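You operate a simulated robot arm through the tools that you are given. There is no shell and no other tool.

You run a simulated robot arm. Do the job below in one go: nothing can be reset, and whatever is moved stays where it is left.

Task
Stack the small gold arc, the foam arc and the small blue arc in the small teal fixture.
Fine: first peel the yellow label off that fixture's plate and lay it on the side table; stack in that order from the bottom; then stick the green label on the plate.

It is judged by the outcome, as a careful person would: the job done as asked, and still so three seconds after it is handed in. It fails if anything else is knocked over, pushed out of place, dropped, spilled or broken.

Robot
A 6-joint arm with a two-finger gripper, fixed in place. Base frame: the origin is on the floor under the middle of its stand, x ahead of it, y to its left, z up. Units: m, degrees, N and s.
It reaches about 1.572 m from its shoulder. Its first joint turns from -166.0 to 166.0 degrees. Payload 2.45 kg.
The TCP is the grasp point between the finger pads, 0.02 m short of the fingertips. In the tool frame z runs along the fingers and y along their closing line. The gripper opens to 0.14 m; its body begins 0.168 m behind the TCP.
Orientation is told as [roll, pitch, yaw] about the base's x, y, z axes, in that order, counted from this pose: with the fingers straight down and closing along the base's y, the tool's x points along the base's -x, its y along +y and its z along -z.

Tools
- The arm moves only by the tool jog_arm. Its argument "rows" is a list of rows, each a list of 7 numbers: the shift along the base's x, y, z in m, then the turn, a rotation vector about the base's x, y, z in rad, then the gripper command, from -1 (fully open) to 1 (shut), values between in proportion. In form: [[tx, ty, tz, wx, wy, wz, jaw], ...]. A call has 1 to 20 rows; each row is the pose to reach, as a shift and turn from the pose commanded when the call began. Rows are played at 5 a second. More than 0.05 m and 8.6 degrees between two rows, or a gripper value outside its range, and nothing of the call is played. A pose out of reach is approached as far as the arm can. The call stops where the force on the tool passes 50 N (or 10 N more than at its start, if that is more) or the arm is blocked; 0.2 s more then pass. The fingers move at their own pace (about 0.045 m/s each) and stop on an object; they squeeze with about 32 N. The grip force told is the motor's: it shows also when the fingers shut on nothing. Time passes only in rows, and 0.2 s behind the last, so rows that repeat a pose let the fingers close. It gives the time, the measured TCP pose, the force on the tool (base axes), the opening and the grip force at its end, in the units of the frame above (readings bear some noise), with the torque about the TCP (base axes, N m) and any sound that the robot's microphone picked up, and new pictures: "pictures" is both (left out), scene, wrist or none.
- Cameras (640 x 400 px; columns grow to the right, rows downward): "scene" is fixed at [0.3992, 0.6493, 1.518]; the picture's right is [-0.94, -0.35, 0.00], its down [-0.31, 0.84, -0.45] and it looks along [0.16, -0.43, -0.89] (base axes); focal length 214 px, centre (320, 200). "wrist" rides on the gripper at [0.078, 0.011, -0.209] in the tool frame; the picture's right is [-0.14, 0.99, 0.00], its down [-0.92, -0.13, -0.37] and it looks along [-0.37, -0.05, 0.93] (tool axes); focal length 280 px, centre (320, 200). There is no depth. A picture from a camera that has moved, and an enlarged one, comes with that camera's place and axes in the base frame and with its lens.
- enlarge(camera, box): a new picture of the part [left, top, right, bottom] of that camera's present view, enlarged. No time passes.
- sign_off(): hands the job in; it is judged then, once.

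Nothing tells you positions but the pictures and the camera data. Unless the task says otherwise, let go and move clear before handing in.

The tools are called after ">>>" as a command line: name --pt "numbers of a row" for each row, then --argument value for the rest, lists and objects as JSON in quotes. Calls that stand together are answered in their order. jog_arm: Moves the arm, as the interface text tells. Its arguments: {"type":"object","properties":{"rows":{"type":"array"},"pictures":{"type":"string","enum":["both","scene","wrist","none"]}},"required":["rows"]} The other tools are called the same way: enlarge (camera, box) takes an enlarged picture of a part of a camera's view; sign_off () hands the job in.

At the start:

```text
time_s: 0.0
tcp_pos: [0.6626, 0.1672, 1.0711]
tool_rot: [0.0, 0.0, 0.0]
ft_force: [0.8, 0.2, -0.2]
ft_torque: [-0.02, 0.02, -0.01]
width: 0.1401
grasp_force: 0.0
```

scene: 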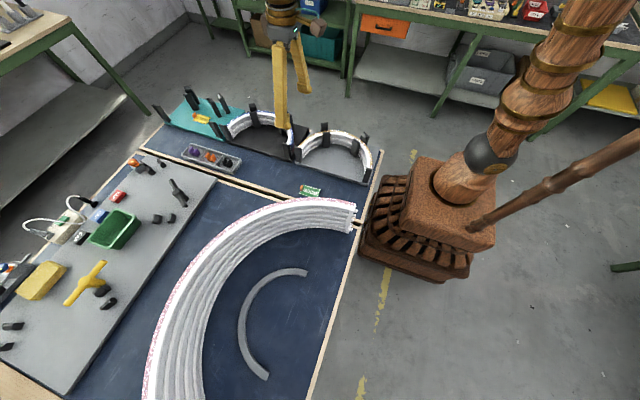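
wrist: 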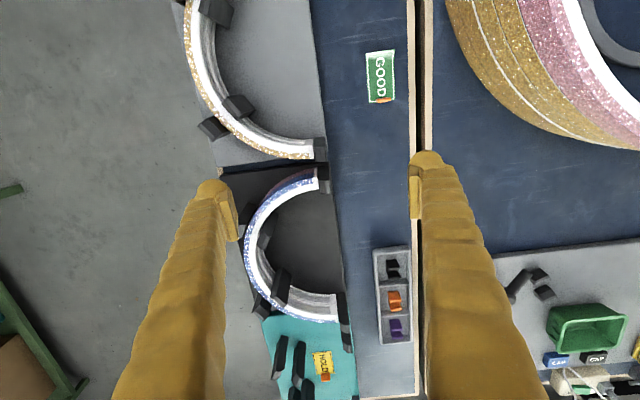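

I see a bench with several fixtures: a grey one holding a gold arc, a dark one holding a blue arc, and a teal one with a yellow label; a green label lies on the bench. I'll look closer before moving anything.

>>> enlarge --camera "scene" --box '[140, 70, 400, 230]'

>>> enlarge --camera "wrist" --box '[170, 0, 440, 170]'

>>> enlarge --camera "wrist" --box '[200, 150, 440, 400]'

>>> enlarge --camera "scene" --box '[0, 140, 240, 340]'

>>> enlarge --camera "scene" --box '[0, 230, 400, 400]'

```text
2.46 times, centred on (270, 150) of scene
camera zoom: at [0.3992, 0.6493, 1.518], right [-0.94, -0.35, 0.0], down [-0.31, 0.84, -0.45], along [0.16, -0.43, -0.89], focal length 528 px, centre (443, 323)
```

zoom: 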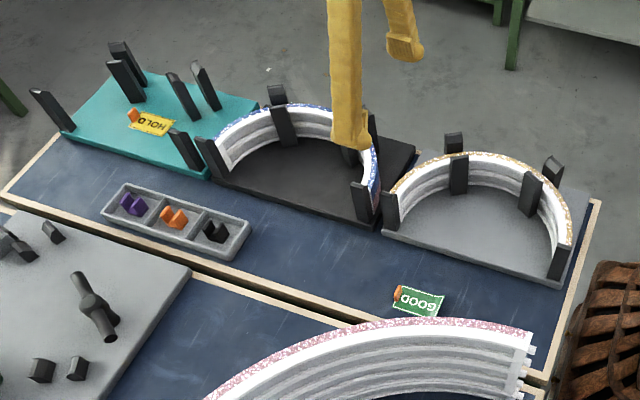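

```text
2.35 times, centred on (305, 85) of wrist
camera zoom: at [0.5833, 0.1768, 1.2808], right [0.14, 0.99, 0.0], down [0.92, -0.13, 0.37], along [0.37, -0.05, -0.93], focal length 660 px, centre (355, 471)
```

zoom: 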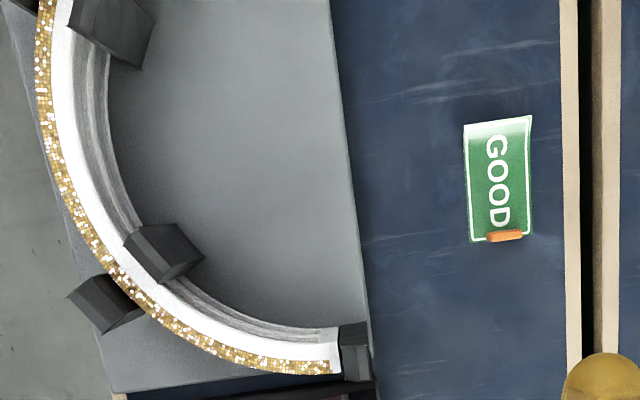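

```text
1.60 times, centred on (320, 275) of wrist
camera zoom: at [0.5833, 0.1768, 1.2808], right [0.14, 0.99, 0.0], down [0.92, -0.13, 0.37], along [0.37, -0.05, -0.93], focal length 449 px, centre (320, 80)
```

zoom: 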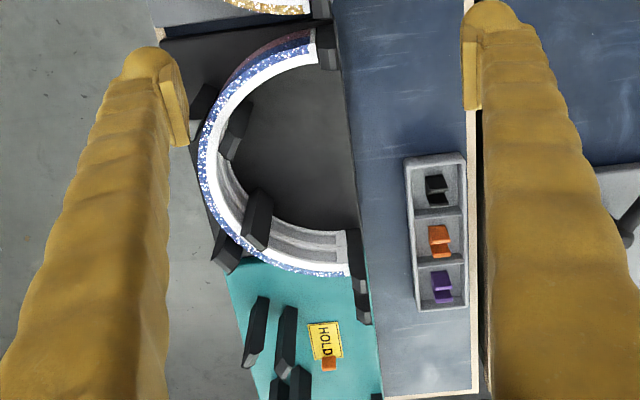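

```text
2.00 times, centred on (120, 240) of scene
camera zoom: at [0.3992, 0.6493, 1.518], right [-0.94, -0.35, 0.0], down [-0.31, 0.84, -0.45], along [0.16, -0.43, -0.89], focal length 429 px, centre (720, 120)
```

zoom: 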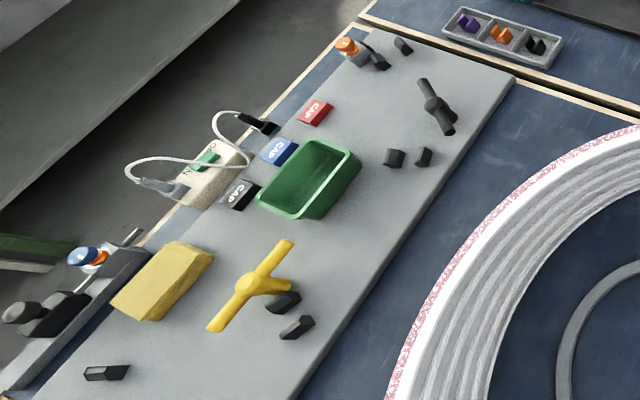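

```text
1.60 times, centred on (200, 315) of scene
camera zoom: at [0.3992, 0.6493, 1.518], right [-0.94, -0.35, 0.0], down [-0.31, 0.84, -0.45], along [0.16, -0.43, -0.89], focal length 343 px, centre (512, 16)
```

zoom: 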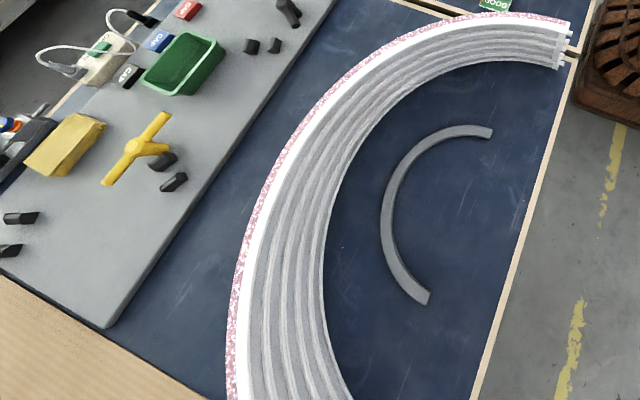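

>>> jog_arm --pt "0.05 0 0 0 0 0 -1" --pt "0.1 0 0 0 0 0 -1" --pt "0.15 0 0 0 0 0 -1" --pt "0.2 0 0 0 0 0 -1" --pt "0.25 0 0 0 0 0 -1" --pt "0.3 -0.02 0 0 0 0 -1" --pt "0.35 -0.04 0 0 0 0 -1"

```text
refused: row 6 steps farther than a row can; nothing moved
```

The row step was slightly over the limit, so I'll use smaller steps to move over the teal fixture and look at it.

>>> jog_arm --pt "0.045 -0.005 0 0 0 0 -1" --pt "0.09 -0.01 0 0 0 0 -1" --pt "0.135 -0.015 0 0 0 0 -1" --pt "0.18 -0.02 0 0 0 0 -1" --pt "0.225 -0.025 0 0 0 0 -1" --pt "0.27 -0.03 0 0 0 0 -1" --pt "0.315 -0.035 0 0 0 0 -1" --pt "0.35 -0.04 0 0 0 0 -1"

```text
time_s: 1.8
tcp_pos: [1.0102, 0.127, 1.0697]
tool_rot: [-0.1, 0.1, -0.1]
ft_force: [0.1, 1.5, 0.4]
ft_torque: [-0.01, -0.05, 0.02]
width: 0.1405
grasp_force: 0.0
camera wrist: at [0.9313, 0.1376, 1.2795], right [0.14, 0.99, 0.0], down [0.92, -0.13, 0.37], along [0.37, -0.05, -0.93], focal length 280 px, centre (320, 200)
```

scene: 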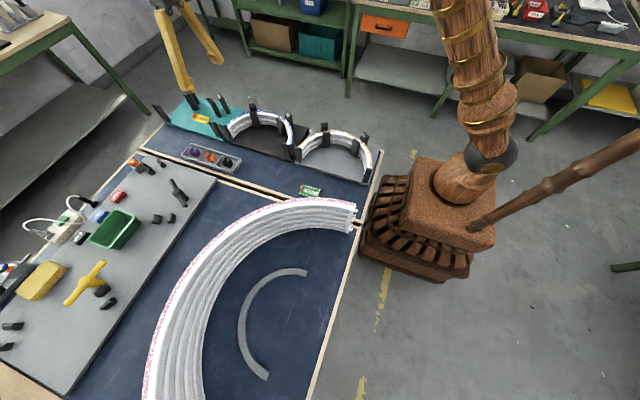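
wrist: 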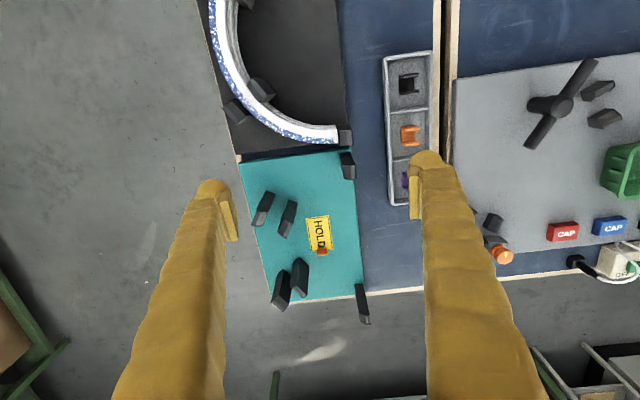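

The teal fixture's plate is clear, with the yellow HOLD label and its orange tab. Before acting I want to find which surface is the "side table", so I'll raise up and look toward the left side of the bench.

>>> jog_arm --pt "-0.02 0.03 0.03 0 0 0 -1" --pt "-0.04 0.06 0.06 0 0 0 -1" --pt "-0.06 0.09 0.09 0 0 0 -1" --pt "-0.08 0.12 0.12 0 0 0 -1" --pt "-0.1 0.16 0.13 0 0 0 -1" --pt "-0.12 0.2 0.14 0 0 0 -1" --pt "-0.14 0.24 0.15 0 0 0 -1" --pt "-0.16 0.28 0.16 0 0 0 -1" --pt "-0.18 0.32 0.17 0 0 0 -1" --pt "-0.2 0.36 0.18 0 0 0 -1" --pt "-0.22 0.4 0.19 0 0 0 -1" --pt "-0.24 0.44 0.2 0 0 0 -1" --pt "-0.26 0.48 0.2 0 0 0 -1" --pt "-0.28 0.52 0.2 0 0 0 -1" --pt "-0.3 0.56 0.2 0 0 0 -1"

```text
time_s: 5.0
tcp_pos: [0.7111, 0.688, 1.2702]
tool_rot: [0.0, 0.1, 0.0]
ft_force: [0.3, -0.4, 1.4]
ft_torque: [0.06, -0.01, 0.05]
width: 0.1403
grasp_force: 0.0
camera wrist: at [0.633, 0.6991, 1.4806], right [0.14, 0.99, 0.0], down [0.92, -0.13, 0.37], along [0.36, -0.05, -0.93], focal length 280 px, centre (320, 200)
```

scene: 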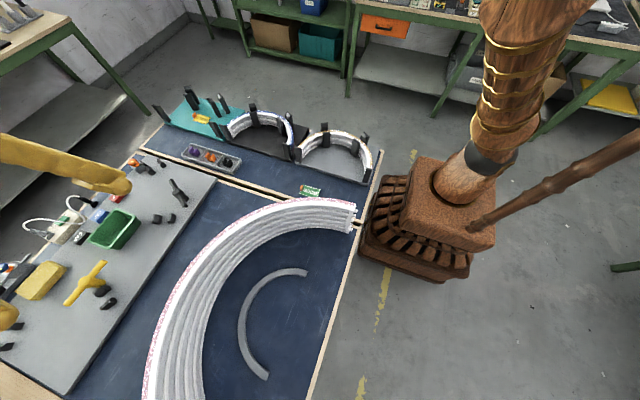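
wrist: 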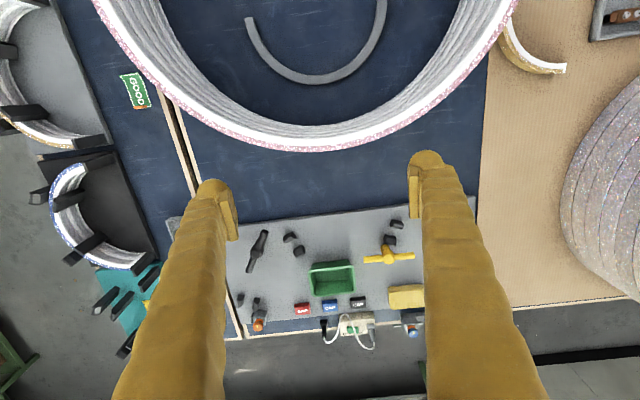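

There is a third, beige surface beyond the blue bench with other pieces on it, so I need to look further to the left to tell which is the side table and which gold arc is meant.

>>> jog_arm --pt "0 0.04 0 0 0 0 -1" --pt "0 0.08 0 0 0 0 -1" --pt "0 0.12 0 0 0 0 -1" --pt "0 0.16 0 0 0 0 -1" --pt "0 0.2 0 0 0 0 -1" --pt "0 0.24 0 0 0 0 -1" --pt "-0.04 0.26 0 0 0 0 -1" --pt "-0.08 0.28 0 0 0 0 -1" --pt "-0.12 0.3 0 0 0 0 -1" --pt "-0.16 0.32 0 0 0 0 -1" --pt "-0.2 0.34 0 0 0 0 -1" --pt "-0.24 0.36 0 0 0 0 -1"

```text
time_s: 7.6
tcp_pos: [0.4713, 0.9852, 1.243]
tool_rot: [0.0, 0.0, -0.2]
ft_force: [0.4, -0.6, -0.8]
ft_torque: [0.05, 0.16, 0.02]
width: 0.1402
grasp_force: 0.0
out of reach, approached as far as the arm can: row 4, 5, 6, 7, 8, 9, 10, 11, 12
camera wrist: at [0.3929, 0.9952, 1.4537], right [0.14, 0.99, 0.0], down [0.92, -0.13, 0.37], along [0.36, -0.05, -0.93], focal length 280 px, centre (320, 200)
```

scene: 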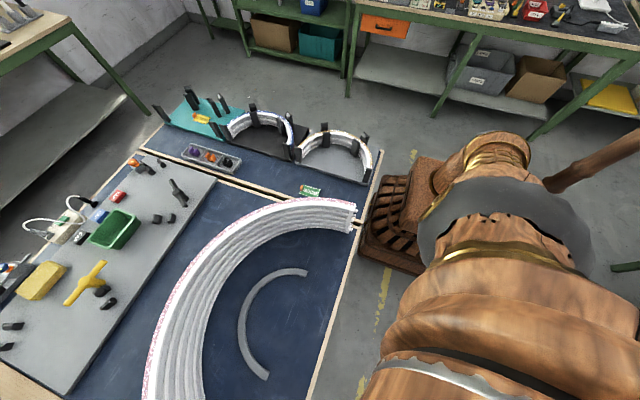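
wrist: 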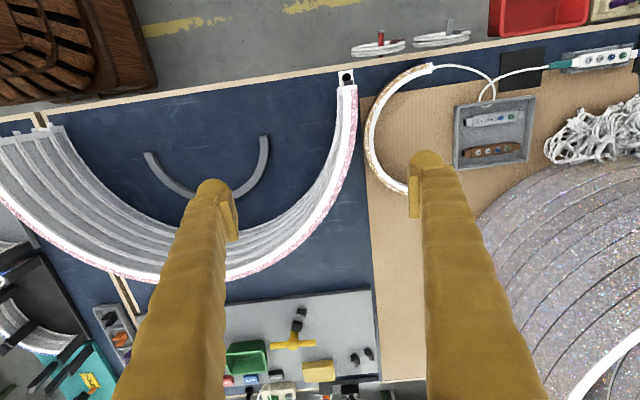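

>>> enlarge --camera "wrist" --box '[320, 30, 640, 230]'

>>> enlarge --camera "wrist" --box '[0, 80, 320, 280]'

```text
2.00 times, centred on (480, 130) of wrist
camera zoom: at [0.3929, 0.9952, 1.4537], right [0.14, 0.99, 0.0], down [0.92, -0.13, 0.37], along [0.36, -0.05, -0.93], focal length 561 px, centre (0, 340)
```

zoom: 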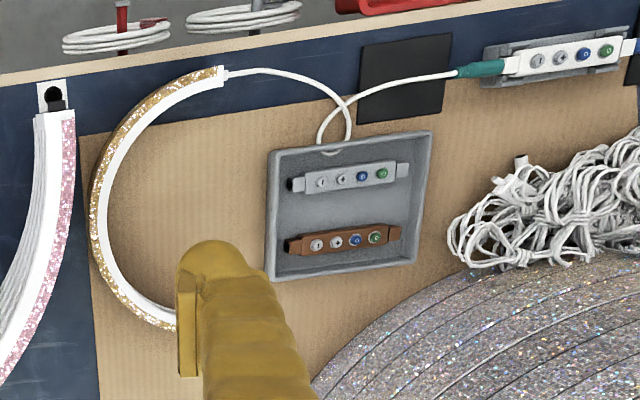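

```text
2.00 times, centred on (160, 180) of wrist
camera zoom: at [0.3929, 0.9952, 1.4537], right [0.14, 0.99, 0.0], down [0.92, -0.13, 0.37], along [0.36, -0.05, -0.93], focal length 561 px, centre (640, 240)
```

zoom: 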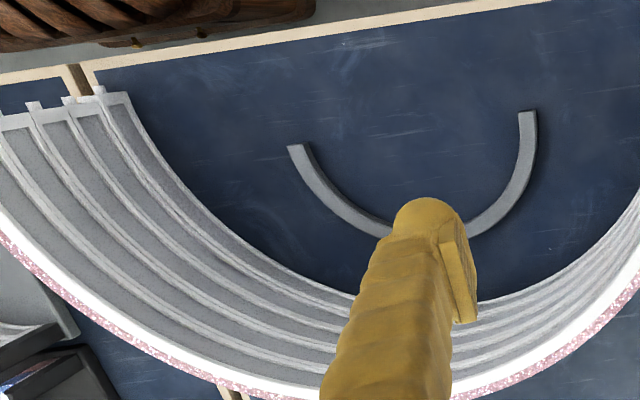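

The cardboard part holds a second gold arc that is wired up to electronics, while the free small gold and blue arcs stand in the grey and dark fixtures. I'll go back and inspect those fixtures from a slant to see what each actually holds.

>>> jog_arm --pt "0.0 -0.045 0 0 0 0 -1" --pt "0.0 -0.09 0 0 0 0 -1" --pt "0.0 -0.135 0 0 0 0 -1" --pt "0.0 -0.18 0 0 0 0 -1" --pt "0.0 -0.225 0 0 0 0 -1" --pt "0.0 -0.27 0 0 0 0 -1" --pt "0.0 -0.315 0 0 0 0 -1" --pt "0.0 -0.36 0 0 0 0 -1" --pt "0.0 -0.405 0 0 0 0 -1" --pt "0.0 -0.45 0 -0.1 0 0 -1" --pt "0.0 -0.48 -0.02 -0.2 0 0 -1" --pt "0.0 -0.51 -0.04 -0.3 0 0 -1" --pt "0.0 -0.54 -0.06 -0.4 0 0 -1" --pt "0.0 -0.56 -0.08 -0.5 0 0 -1" --pt "0.0 -0.58 -0.1 -0.6 0 0 -1"

```text
time_s: 10.8
tcp_pos: [0.4676, 0.4103, 1.1447]
tool_rot: [-34.4, 0.0, 0.0]
ft_force: [-0.3, 1.0, 1.4]
ft_torque: [0.01, -0.01, 0.0]
width: 0.1402
grasp_force: 0.1
camera wrist: at [0.3887, 0.5362, 1.3114], right [0.14, 0.82, -0.56], down [0.92, 0.1, 0.38], along [0.37, -0.57, -0.74], focal length 280 px, centre (320, 200)
```

scene: 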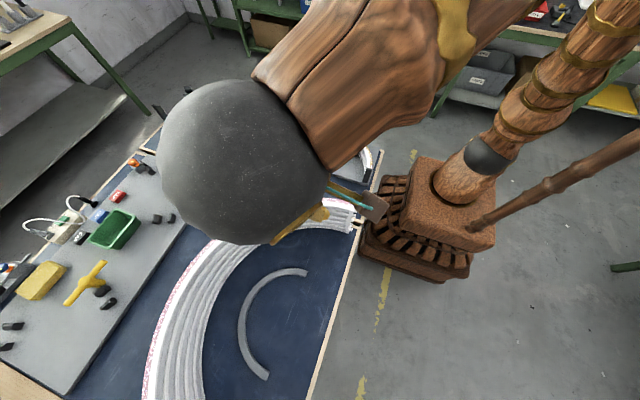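
wrist: 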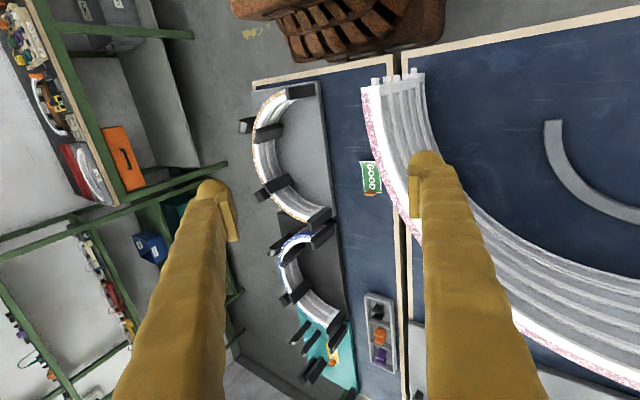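

>>> enlarge --camera "wrist" --box '[230, 70, 390, 240]'

>>> enlarge --camera "wrist" --box '[250, 210, 400, 400]'

>>> enlarge --camera "wrist" --box '[0, 0, 240, 400]'

```text
2.35 times, centred on (310, 155) of wrist
camera zoom: at [0.3887, 0.5362, 1.3114], right [0.14, 0.82, -0.56], down [0.92, 0.1, 0.38], along [0.37, -0.57, -0.74], focal length 660 px, centre (344, 306)
```

zoom: 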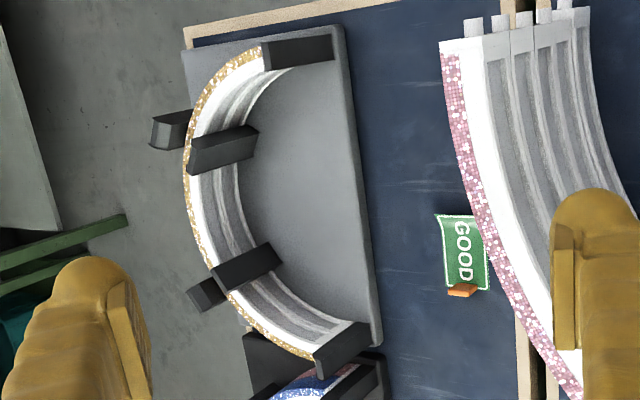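

```text
2.11 times, centred on (325, 305) of wrist
camera zoom: at [0.3887, 0.5362, 1.3114], right [0.14, 0.82, -0.56], down [0.92, 0.1, 0.38], along [0.37, -0.57, -0.74], focal length 590 px, centre (310, -21)
```

zoom: 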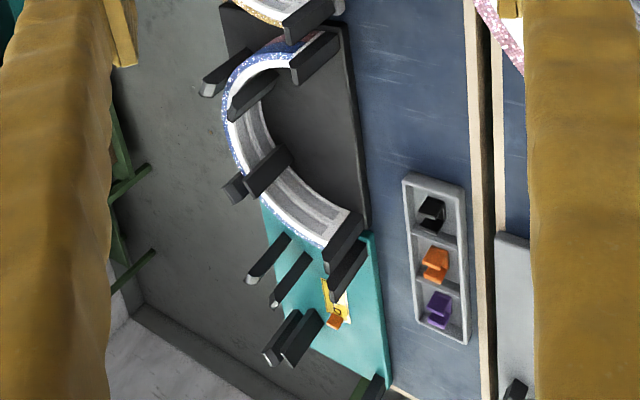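

```text
1.00 times, centred on (120, 200) of wrist (not enlarged: the box is as wide or as high as the picture)
camera zoom: at [0.3887, 0.5362, 1.3114], right [0.14, 0.82, -0.56], down [0.92, 0.1, 0.38], along [0.37, -0.57, -0.74], focal length 280 px, centre (520, 200)
```

zoom: 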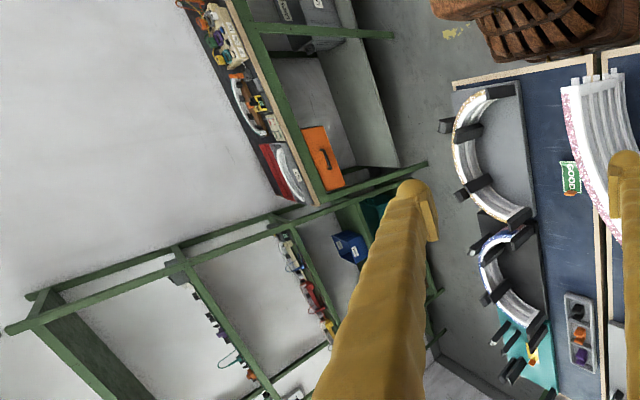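

>>> enlarge --camera "wrist" --box '[250, 140, 340, 200]'

>>> enlarge --camera "wrist" --box '[270, 220, 360, 330]'

>>> enlarge --camera "wrist" --box '[350, 60, 440, 120]'

```text
6.67 times, centred on (295, 170) of wrist
camera zoom: at [0.3887, 0.5362, 1.3114], right [0.14, 0.82, -0.56], down [0.92, 0.1, 0.38], along [0.37, -0.57, -0.74], focal length 1869 px, centre (487, 400)
```

zoom: 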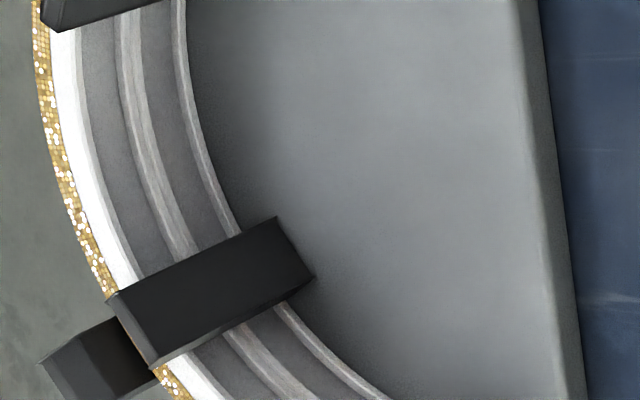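

```text
3.64 times, centred on (315, 275) of wrist
camera zoom: at [0.3887, 0.5362, 1.3114], right [0.14, 0.82, -0.56], down [0.92, 0.1, 0.38], along [0.37, -0.57, -0.74], focal length 1020 px, centre (338, -73)
```

zoom: 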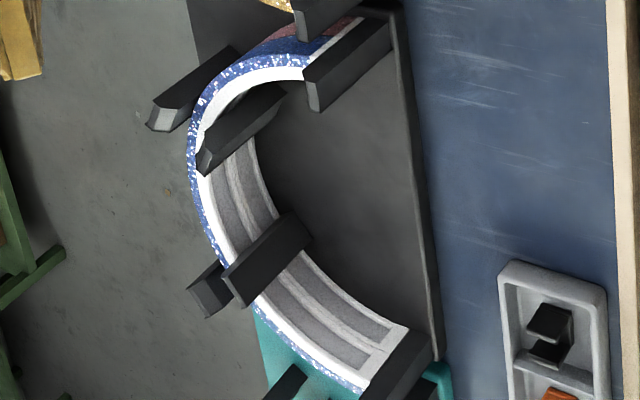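

```text
6.67 times, centred on (395, 90) of wrist
camera zoom: at [0.3887, 0.5362, 1.3114], right [0.14, 0.82, -0.56], down [0.92, 0.1, 0.38], along [0.37, -0.57, -0.74], focal length 1869 px, centre (-180, 933)
```

zoom: 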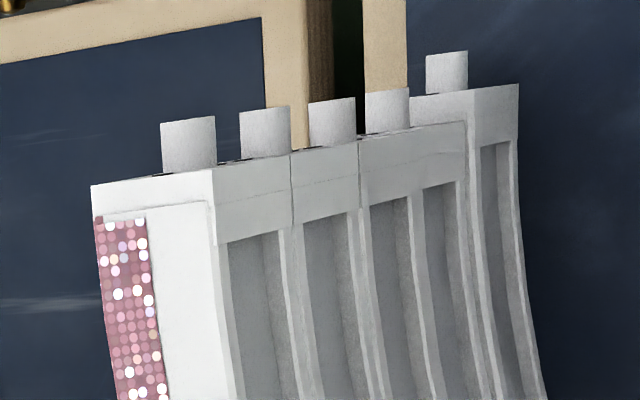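

Each fixture seems to hold two stacked arcs: gold on top in the grey one, blue over a pinkish one in the dark one; the grey foam arc lies on the main bench. Next I'll take closer top views to measure the fixtures and the labels.

>>> jog_arm --pt "0.02 -0.02 0 0.1 0 0 -1" --pt "0.045 -0.045 0 0.2 0 0 -1" --pt "0.07 -0.07 0 0.3 0 0 -1" --pt "0.095 -0.095 -0.02 0.4 0 0 -1" --pt "0.12 -0.12 -0.04 0.5 0 0 -1" --pt "0.14 -0.14 -0.07 0.6 0 0 -1" --pt "0.15 -0.16 -0.11 0.6 0 0 -1" --pt "0.15 -0.16 -0.145 0.6 0 0 -1" --pictures "wrist"

>>> enlarge --camera "wrist" --box '[100, 0, 420, 200]'

```text
time_s: 12.6
tcp_pos: [0.6156, 0.2485, 0.9993]
tool_rot: [0.0, 0.0, 0.0]
ft_force: [0.1, 1.1, -0.4]
ft_torque: [-0.01, -0.01, 0.01]
width: 0.1401
grasp_force: 0.1
camera wrist: at [0.5375, 0.2583, 1.2084], right [0.14, 0.99, 0.0], down [0.92, -0.13, 0.37], along [0.37, -0.05, -0.93], focal length 280 px, centre (320, 200)
```

wrist: 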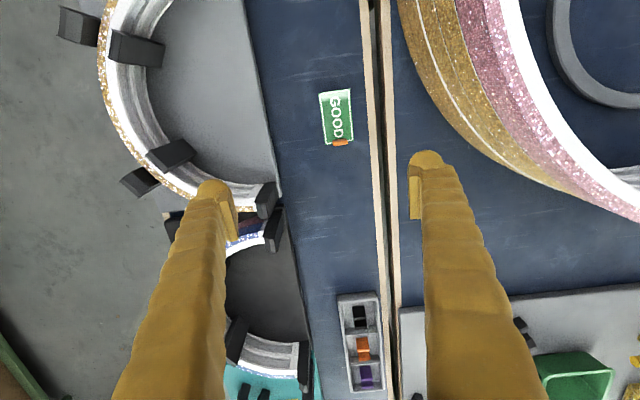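

```text
2.00 times, centred on (260, 100) of wrist
camera zoom: at [0.5375, 0.2583, 1.2084], right [0.14, 0.99, 0.0], down [0.92, -0.13, 0.37], along [0.37, -0.05, -0.93], focal length 561 px, centre (440, 400)
```

zoom: 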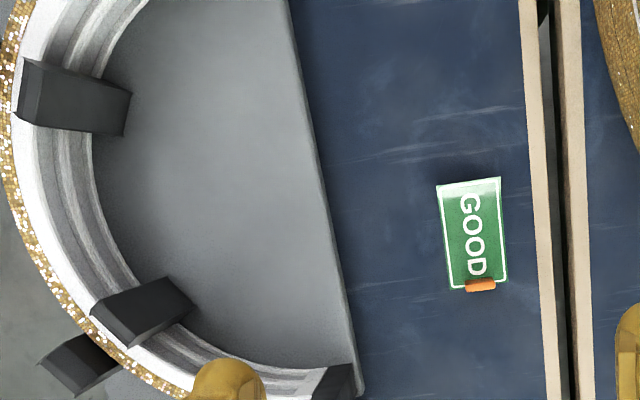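

>>> enlarge --camera "wrist" --box '[312, 80, 368, 155]'

>>> enlarge --camera "scene" --box '[290, 175, 335, 205]'

>>> enlarge --camera "scene" --box '[145, 70, 265, 150]'

>>> enlarge --camera "scene" --box '[180, 100, 225, 130]'

>>> enlarge --camera "scene" --box '[215, 90, 390, 200]'

```text
5.33 times, centred on (340, 118) of wrist
camera zoom: at [0.5375, 0.2583, 1.2084], right [0.14, 0.99, 0.0], down [0.92, -0.13, 0.37], along [0.37, -0.05, -0.93], focal length 1495 px, centre (213, 640)
```

zoom: 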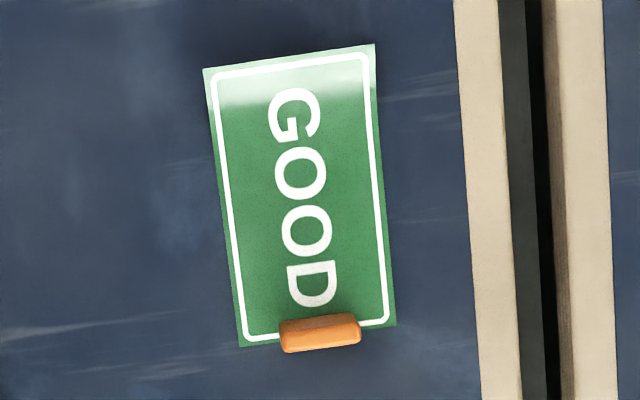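

```text
13.33 times, centred on (312, 190) of scene
camera zoom: at [0.3992, 0.6493, 1.518], right [-0.94, -0.35, 0.0], down [-0.31, 0.84, -0.45], along [0.16, -0.43, -0.89], focal length 2860 px, centre (420, 333)
```

zoom: 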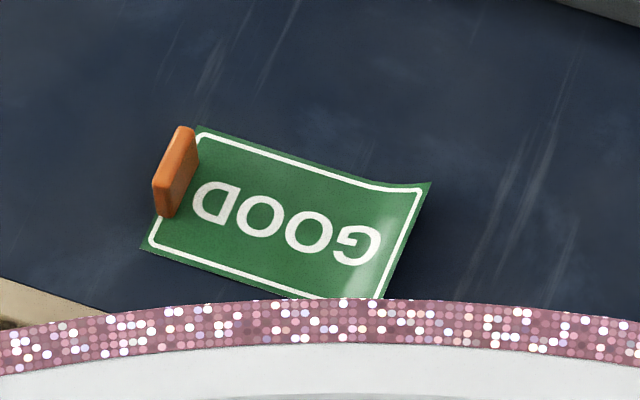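

```text
5.00 times, centred on (205, 110) of scene
camera zoom: at [0.3992, 0.6493, 1.518], right [-0.94, -0.35, 0.0], down [-0.31, 0.84, -0.45], along [0.16, -0.43, -0.89], focal length 1072 px, centre (895, 650)
```

zoom: 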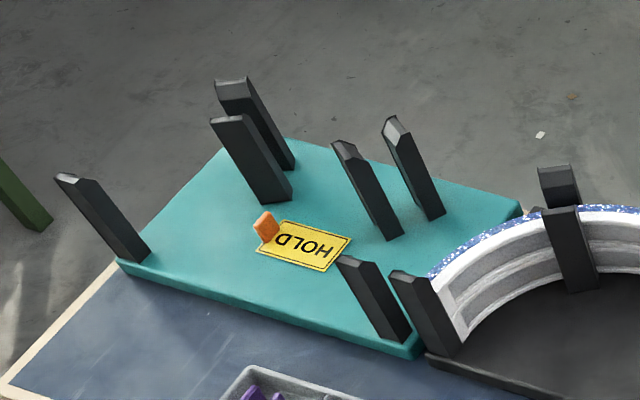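

```text
13.33 times, centred on (202, 115) of scene
camera zoom: at [0.3992, 0.6493, 1.518], right [-0.94, -0.35, 0.0], down [-0.31, 0.84, -0.45], along [0.16, -0.43, -0.89], focal length 2860 px, centre (1887, 1333)
```

zoom: 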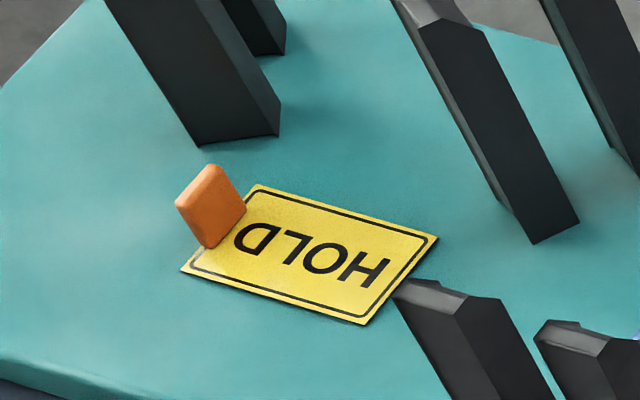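

```text
3.64 times, centred on (302, 145) of scene
camera zoom: at [0.3992, 0.6493, 1.518], right [-0.94, -0.35, 0.0], down [-0.31, 0.84, -0.45], along [0.16, -0.43, -0.89], focal length 780 px, centre (384, 400)
```

zoom: 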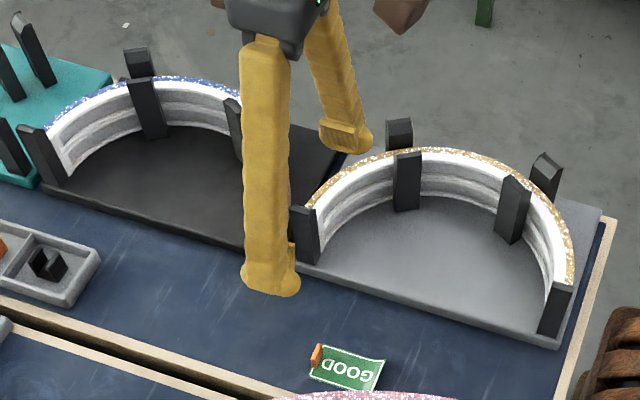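

The tabs are upright orange blocks about 22 mm wide, graspable with the current finger direction. Now I go over the teal fixture for a precise measurement of its posts and of the HOLD tab.

>>> jog_arm --pt "0.0 -0.02 0.04 0 0 0 -1" --pt "0.02 -0.04 0.08 0 0 0 -1" --pt "0.06 -0.06 0.1 0 0 0 -1" --pt "0.1 -0.08 0.12 0 0 0 -1" --pt "0.14 -0.1 0.12 0 0 0 -1" --pt "0.18 -0.12 0.12 0 0 0 -1" --pt "0.22 -0.14 0.12 0 0 0 -1" --pt "0.26 -0.15 0.12 0 0 0 -1" --pt "0.3 -0.15 0.12 0 0 0 -1" --pt "0.34 -0.15 0.12 0 0 0 -1" --pt "0.38 -0.15 0.12 0 0 0 -1" --pt "0.4 -0.15 0.12 0 0 0 -1" --pictures "wrist"

>>> enlarge --camera "wrist" --box '[220, 110, 420, 310]'

>>> enlarge --camera "wrist" --box '[180, 0, 380, 130]'

```text
time_s: 15.2
tcp_pos: [1.0172, 0.0997, 1.1189]
tool_rot: [0.0, 0.0, 0.0]
ft_force: [0.2, 0.2, 0.2]
ft_torque: [0.01, -0.05, -0.01]
width: 0.1399
grasp_force: 0.0
camera wrist: at [0.939, 0.1093, 1.3281], right [0.14, 0.99, 0.0], down [0.92, -0.13, 0.37], along [0.36, -0.05, -0.93], focal length 280 px, centre (320, 200)
```

wrist: 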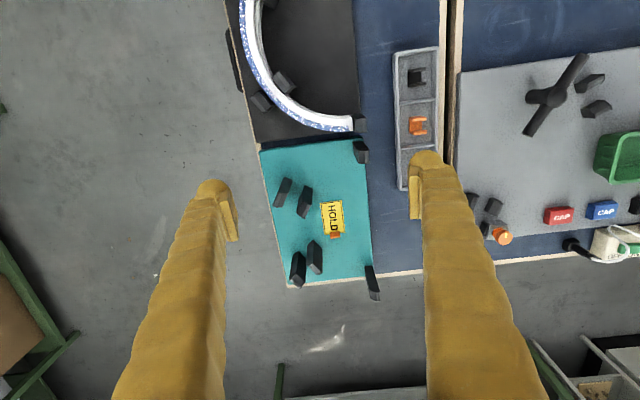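

```text
2.00 times, centred on (320, 210) of wrist
camera zoom: at [0.939, 0.1093, 1.3281], right [0.14, 0.99, 0.0], down [0.92, -0.13, 0.37], along [0.36, -0.05, -0.93], focal length 561 px, centre (320, 180)
```

zoom: 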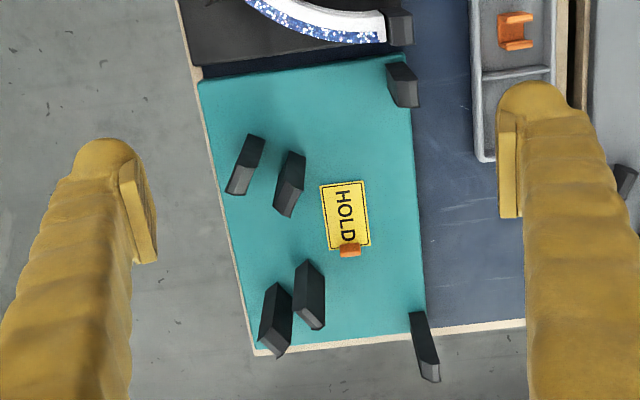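

```text
3.08 times, centred on (280, 65) of wrist
camera zoom: at [0.939, 0.1093, 1.3281], right [0.14, 0.99, 0.0], down [0.92, -0.13, 0.37], along [0.36, -0.05, -0.93], focal length 863 px, centre (443, 615)
```

zoom: 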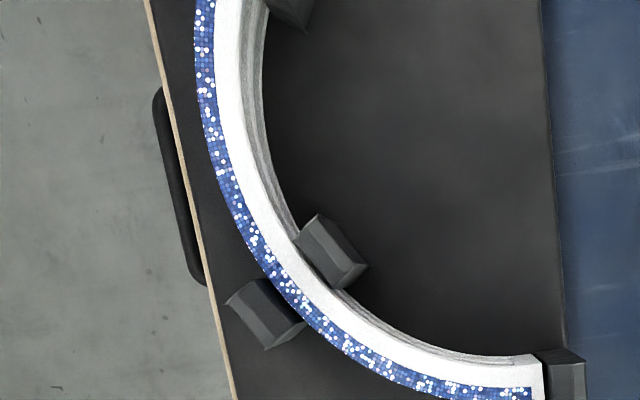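

>>> enlarge --camera "scene" --box '[140, 0, 260, 150]'

>>> enlarge --camera "wrist" --box '[290, 150, 370, 250]'

```text
2.67 times, centred on (200, 75) of scene
camera zoom: at [0.3992, 0.6493, 1.518], right [-0.94, -0.35, 0.0], down [-0.31, 0.84, -0.45], along [0.16, -0.43, -0.89], focal length 572 px, centre (640, 533)
```

zoom: 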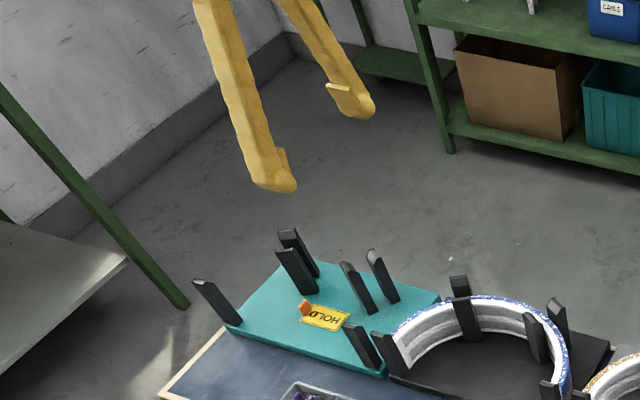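

```text
4.00 times, centred on (330, 200) of wrist
camera zoom: at [0.939, 0.1093, 1.3281], right [0.14, 0.99, 0.0], down [0.92, -0.13, 0.37], along [0.36, -0.05, -0.93], focal length 1122 px, centre (280, 200)
```

zoom: 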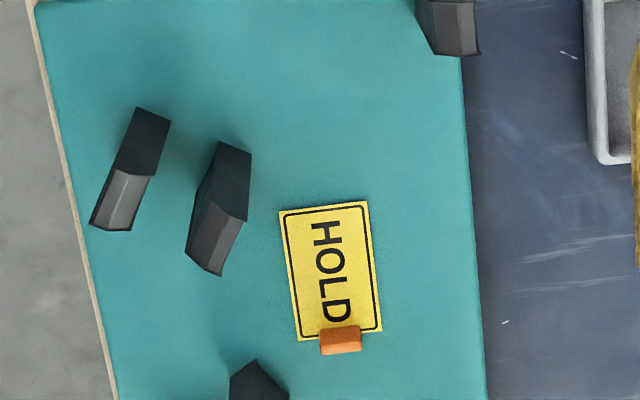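

The teal plate top is at about z = 0.803 with posts about 8 cm tall, and the HOLD tab stands near (1.222, 0.099). I'll rotate the fingers to close along x (clear of the posts) and come closer over the tab.

>>> jog_arm --pt "0.015 0.0 0 0 0 -0.131 -1" --pt "0.03 0.0 0 0 0 -0.262 -1" --pt "0.05 0.0 0 0 0 -0.393 -1" --pt "0.07 0.0 0 0 0 -0.524 -1" --pt "0.09 0.0 0 0 0 -0.654 -1" --pt "0.11 0.0 0 0 0 -0.785 -1" --pt "0.13 0.0 -0.02 0 0 -0.916 -0.8" --pt "0.15 0.0 -0.04 0 0 -1.047 -0.6" --pt "0.17 0.0 -0.06 0 0 -1.178 -0.4" --pt "0.185 0.0 -0.08 0 0 -1.309 -0.2" --pt "0.2 0.0 -0.1 0 0 -1.44 0.2" --pt "0.204 0.0 -0.12 0 0 -1.5708 0.3" --pt "0.204 0.0 -0.14 0 0 -1.5708 0.3"

>>> enlarge --camera "wrist" --box '[220, 100, 420, 300]'

```text
time_s: 18.0
tcp_pos: [1.217, 0.1004, 0.9799]
tool_rot: [0.1, 0.0, -90.0]
ft_force: [-0.1, 0.8, 0.9]
ft_torque: [-0.03, -0.07, 0.0]
width: 0.049
grasp_force: 0.2
out of reach, approached as far as the arm can: row 10, 11, 12, 13
camera wrist: at [1.2262, 0.1773, 1.1894], right [0.99, -0.14, 0.0], down [-0.13, -0.92, 0.37], along [-0.05, -0.36, -0.93], focal length 280 px, centre (320, 200)
```

scene: 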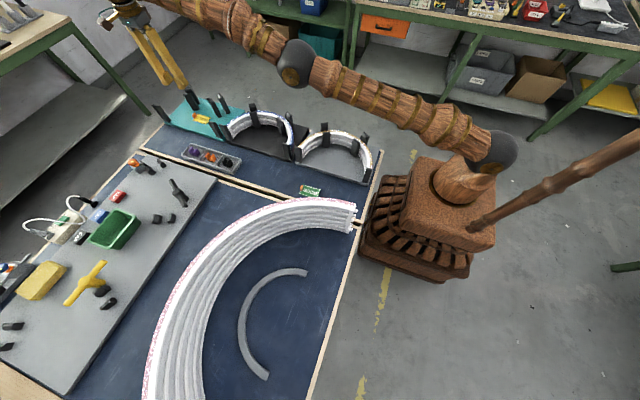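
wrist: 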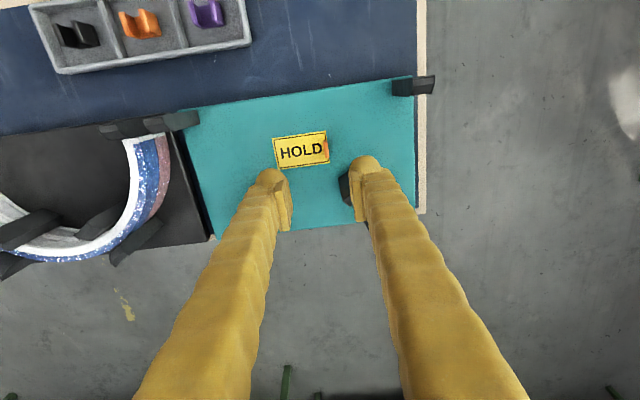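

```text
2.00 times, centred on (320, 200) of wrist
camera zoom: at [1.2262, 0.1773, 1.1894], right [0.99, -0.14, 0.0], down [-0.13, -0.92, 0.37], along [-0.05, -0.36, -0.93], focal length 561 px, centre (320, 200)
```

zoom: 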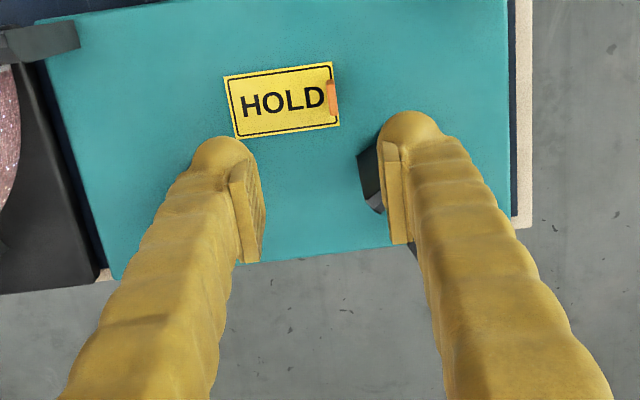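

The tab is about 7 mm ahead of the finger axis, with the posts well clear of both fingers. I'll descend part way and re-check.

>>> jog_arm --pt "0.003 0.002 -0.03 0 0 0 0.3" --pt "0.003 0.002 -0.06 0 0 0 0.3" --pt "0.003 0.002 -0.09 0 0 0 0.3" --pictures "wrist"

>>> enlarge --camera "wrist" --box '[260, 110, 380, 230]'

>>> enlarge --camera "scene" --box '[160, 70, 250, 150]'

```text
time_s: 18.8
tcp_pos: [1.2344, 0.1032, 0.8981]
tool_rot: [-0.2, 0.0, -89.9]
ft_force: [0.6, 0.6, 0.3]
ft_torque: [0.01, 0.0, -0.01]
width: 0.0492
grasp_force: 0.0
out of reach, approached as far as the arm can: row 1, 2, 3
camera wrist: at [1.2458, 0.1801, 1.1071], right [0.99, -0.14, 0.0], down [-0.13, -0.92, 0.37], along [-0.05, -0.37, -0.93], focal length 280 px, centre (320, 200)
```

wrist: 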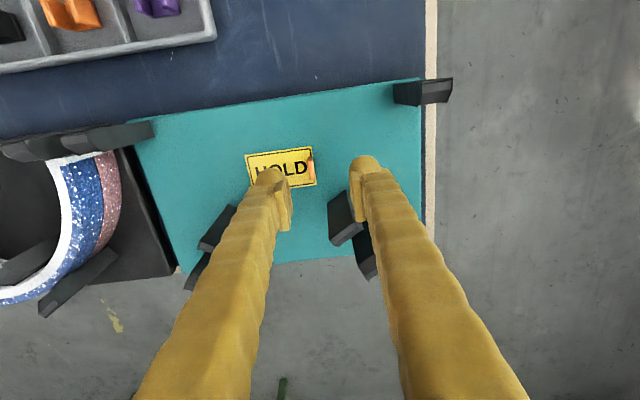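

```text
3.33 times, centred on (320, 170) of wrist
camera zoom: at [1.2458, 0.1801, 1.1071], right [0.99, -0.14, 0.0], down [-0.13, -0.92, 0.37], along [-0.05, -0.37, -0.93], focal length 935 px, centre (320, 300)
```

zoom: 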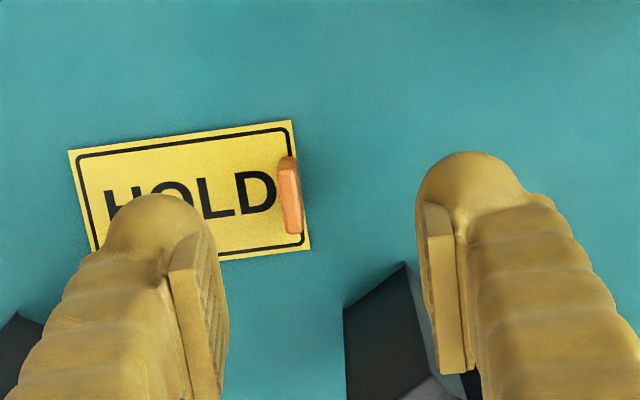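

```text
5.00 times, centred on (205, 110) of scene
camera zoom: at [0.3992, 0.6493, 1.518], right [-0.94, -0.35, 0.0], down [-0.31, 0.84, -0.45], along [0.16, -0.43, -0.89], focal length 1072 px, centre (895, 650)
```

zoom: 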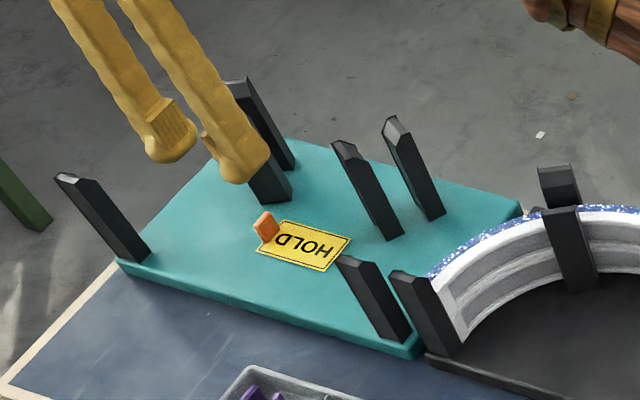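

The arm is at full stretch here and slid outward rather than bending, so I'll back off inward and upward, then re-approach from inside.

>>> jog_arm --pt "-0.01 0.0 0.03 0 0 0 0.3" --pt "-0.03 0.0 0.06 0 0 0 0.3" --pt "-0.06 0.0 0.08 0 0 0 0.3" --pt "-0.09 0.0 0.08 0 0 0 0.3" --pictures "none"

```text
time_s: 19.8
tcp_pos: [1.2124, 0.1045, 0.9781]
tool_rot: [-0.2, 0.0, -89.9]
ft_force: [-0.3, 0.4, 0.1]
ft_torque: [0.03, -0.02, -0.01]
width: 0.049
grasp_force: 0.1
out of reach, approached as far as the arm can: row 2, 3, 4
```

>>> jog_arm --pt "-0.04 0.0 0.02 0 0 0 0.3" --pt "-0.08 0.0 0.02 0 0 0 0.3" --pt "-0.12 0.0 0.02 0 0 0 0.3" --pt "-0.16 0.0 0.02 0 0 0 0.3" --pt "-0.2 0.0 0.02 0 0 0 0.3" --pt "-0.24 0.0 0.02 0 0 0 0.3" --pt "-0.24 0.0 0.02 0 0 0 0.3" --pictures "scene"

```text
time_s: 21.4
tcp_pos: [1.2082, 0.1064, 0.9909]
tool_rot: [-0.2, -0.1, -90.0]
ft_force: [0.6, 0.9, 0.8]
ft_torque: [-0.02, 0.0, 0.02]
width: 0.0488
grasp_force: 0.1
out of reach, approached as far as the arm can: row 1, 2, 3, 4, 5, 6, 7
```

scene: 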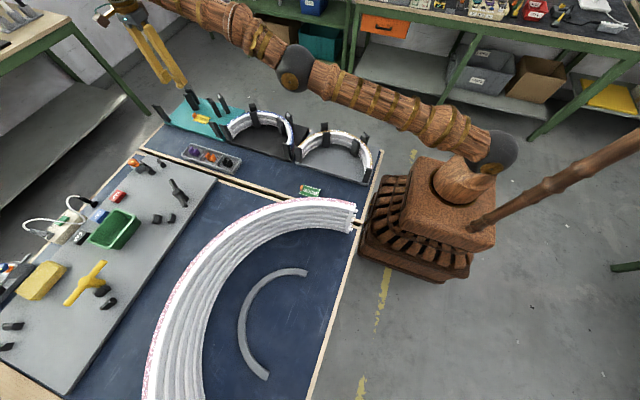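

>>> jog_arm --pt "-0.005 0.0 0.0 0 0 0 0.3" --pt "-0.01 0.0 0.0 0 0 0 0.3" --pt "-0.015 0.0 0.0 0 0 0 0.3" --pt "-0.02 0.0 0.0 0 0 0 0.3" --pt "-0.025 0.0 0.0 0 0 0 0.3" --pt "-0.03 0.0 0.0 0 0 0 0.3" --pt "-0.035 0.0 0.0 0 0 0 0.3" --pt "-0.04 0.0 0.0 0 0 0 0.3" --pictures "none"

```text
time_s: 23.2
tcp_pos: [1.2044, 0.1057, 1.0012]
tool_rot: [-0.2, 0.0, -90.0]
ft_force: [0.7, -0.2, 0.3]
ft_torque: [0.0, 0.04, -0.02]
width: 0.0492
grasp_force: 0.0
out of reach, approached as far as the arm can: row 1, 2, 3, 4, 5, 6, 7, 8
```

>>> jog_arm --pt "-0.02 0.0 0.045 0 0 0 0.3" --pt "-0.04 0.0 0.09 0 0 0 0.3" --pt "-0.06 0.0 0.135 0 0 0 0.3" --pt "-0.08 0.0 0.18 0 0 0 0.3" --pt "-0.1 0.0 0.22 0 0 0 0.3" --pt "-0.14 0.0 0.24 0 0 0 0.3" --pt "-0.18 0.0 0.25 0 0 0 0.3" --pictures "scene"

```text
time_s: 25.0
tcp_pos: [1.0353, 0.1048, 1.2204]
tool_rot: [-1.7, -0.2, -90.0]
ft_force: [-0.4, 0.1, -1.5]
ft_torque: [-0.02, 0.16, 0.01]
width: 0.0491
grasp_force: 0.1
out of reach, approached as far as the arm can: row 2, 3, 4, 5
stopped in row 7: the arm was blocked; the commanded pose is now the measured one
```

scene: 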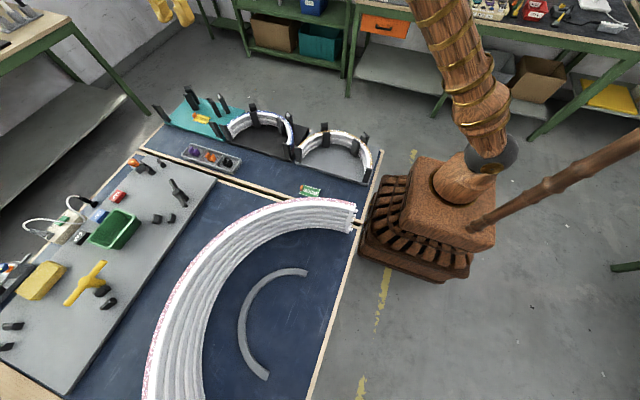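

The arm came free with the elbow bent again, so I must stay inside its reach of roughly 1.24 m at table height. I'll re-level the tool and approach the HOLD tab low and from the inside.

>>> jog_arm --pt "0.01 0.0 -0.045 0 -0.03 0 0.3" --pt "0.03 0.0 -0.09 0 -0.03 0 0.3" --pt "0.05 0.0 -0.13 0 -0.03 0 0.3" --pt "0.07 0.0 -0.17 0 -0.03 0 0.3" --pt "0.09 0.0 -0.21 0 -0.03 0 0.3" --pt "0.11 0.0 -0.25 0 -0.03 0 0.3" --pictures "wrist"

```text
time_s: 26.4
tcp_pos: [1.1434, 0.1025, 0.9789]
tool_rot: [0.6, 0.0, -90.0]
ft_force: [-0.2, 0.4, 0.8]
ft_torque: [0.01, -0.03, 0.01]
width: 0.0492
grasp_force: 0.1
camera wrist: at [1.1527, 0.1806, 1.1884], right [0.99, -0.14, 0.01], down [-0.13, -0.92, 0.37], along [-0.04, -0.37, -0.93], focal length 280 px, centre (320, 200)
```

wrist: 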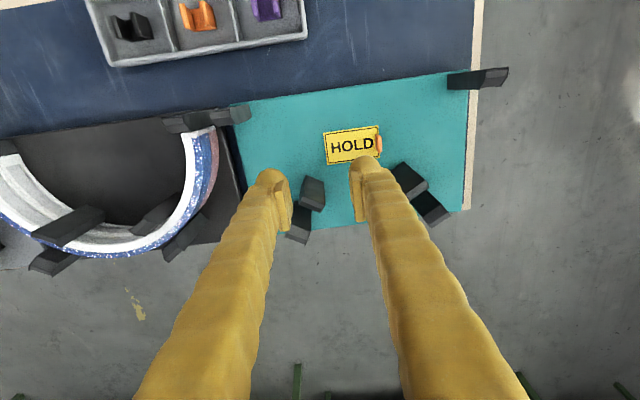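

>>> jog_arm --pt "0.015 0.0 -0.035 0 0.0105 0 0.3" --pt "0.03 0.0 -0.07 0 0.0105 0 0.3" --pt "0.045 0.0 -0.095 0 0.0105 0 0.3" --pt "0.065 0.0 -0.11 0 0.0105 0 0.3" --pt "0.08 0.0 -0.115 0 0.0105 0 0.3" --pt "0.08 0.0 -0.115 0 0.0105 0 0.3" --pictures "wrist"

>>> enlarge --camera "wrist" --box '[250, 100, 410, 260]'

>>> enlarge --camera "scene" --box '[160, 80, 250, 150]'

```text
time_s: 27.8
tcp_pos: [1.223, 0.1043, 0.86]
tool_rot: [-0.2, 0.0, -90.0]
ft_force: [-0.2, 0.4, -0.5]
ft_torque: [0.0, -0.01, 0.03]
width: 0.0492
grasp_force: 0.0
camera wrist: at [1.2345, 0.1823, 1.0689], right [0.99, -0.14, 0.0], down [-0.13, -0.92, 0.37], along [-0.05, -0.37, -0.93], focal length 280 px, centre (320, 200)
```

wrist: 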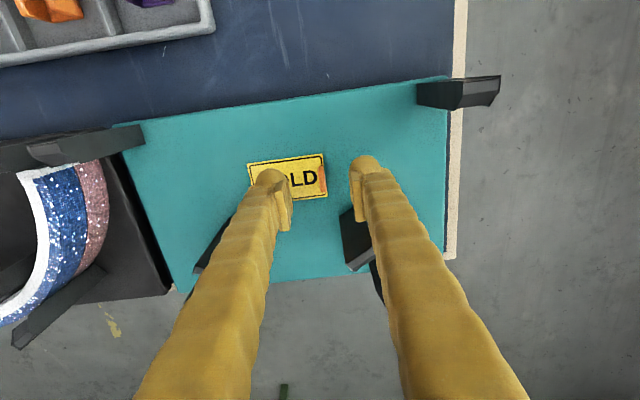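

```text
2.50 times, centred on (330, 180) of wrist
camera zoom: at [1.2345, 0.1823, 1.0689], right [0.99, -0.14, 0.0], down [-0.13, -0.92, 0.37], along [-0.05, -0.37, -0.93], focal length 701 px, centre (295, 250)
```

zoom: 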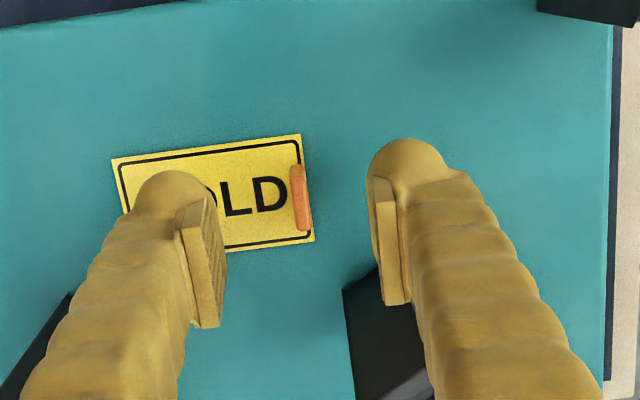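

```text
5.71 times, centred on (205, 115) of scene
camera zoom: at [0.3992, 0.6493, 1.518], right [-0.94, -0.35, 0.0], down [-0.31, 0.84, -0.45], along [0.16, -0.43, -0.89], focal length 1226 px, centre (977, 686)
```

zoom: 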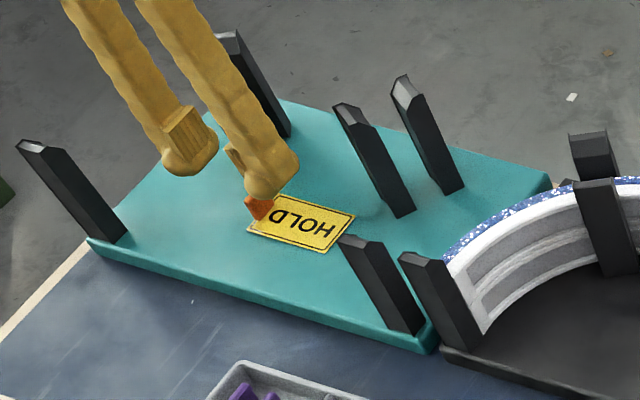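

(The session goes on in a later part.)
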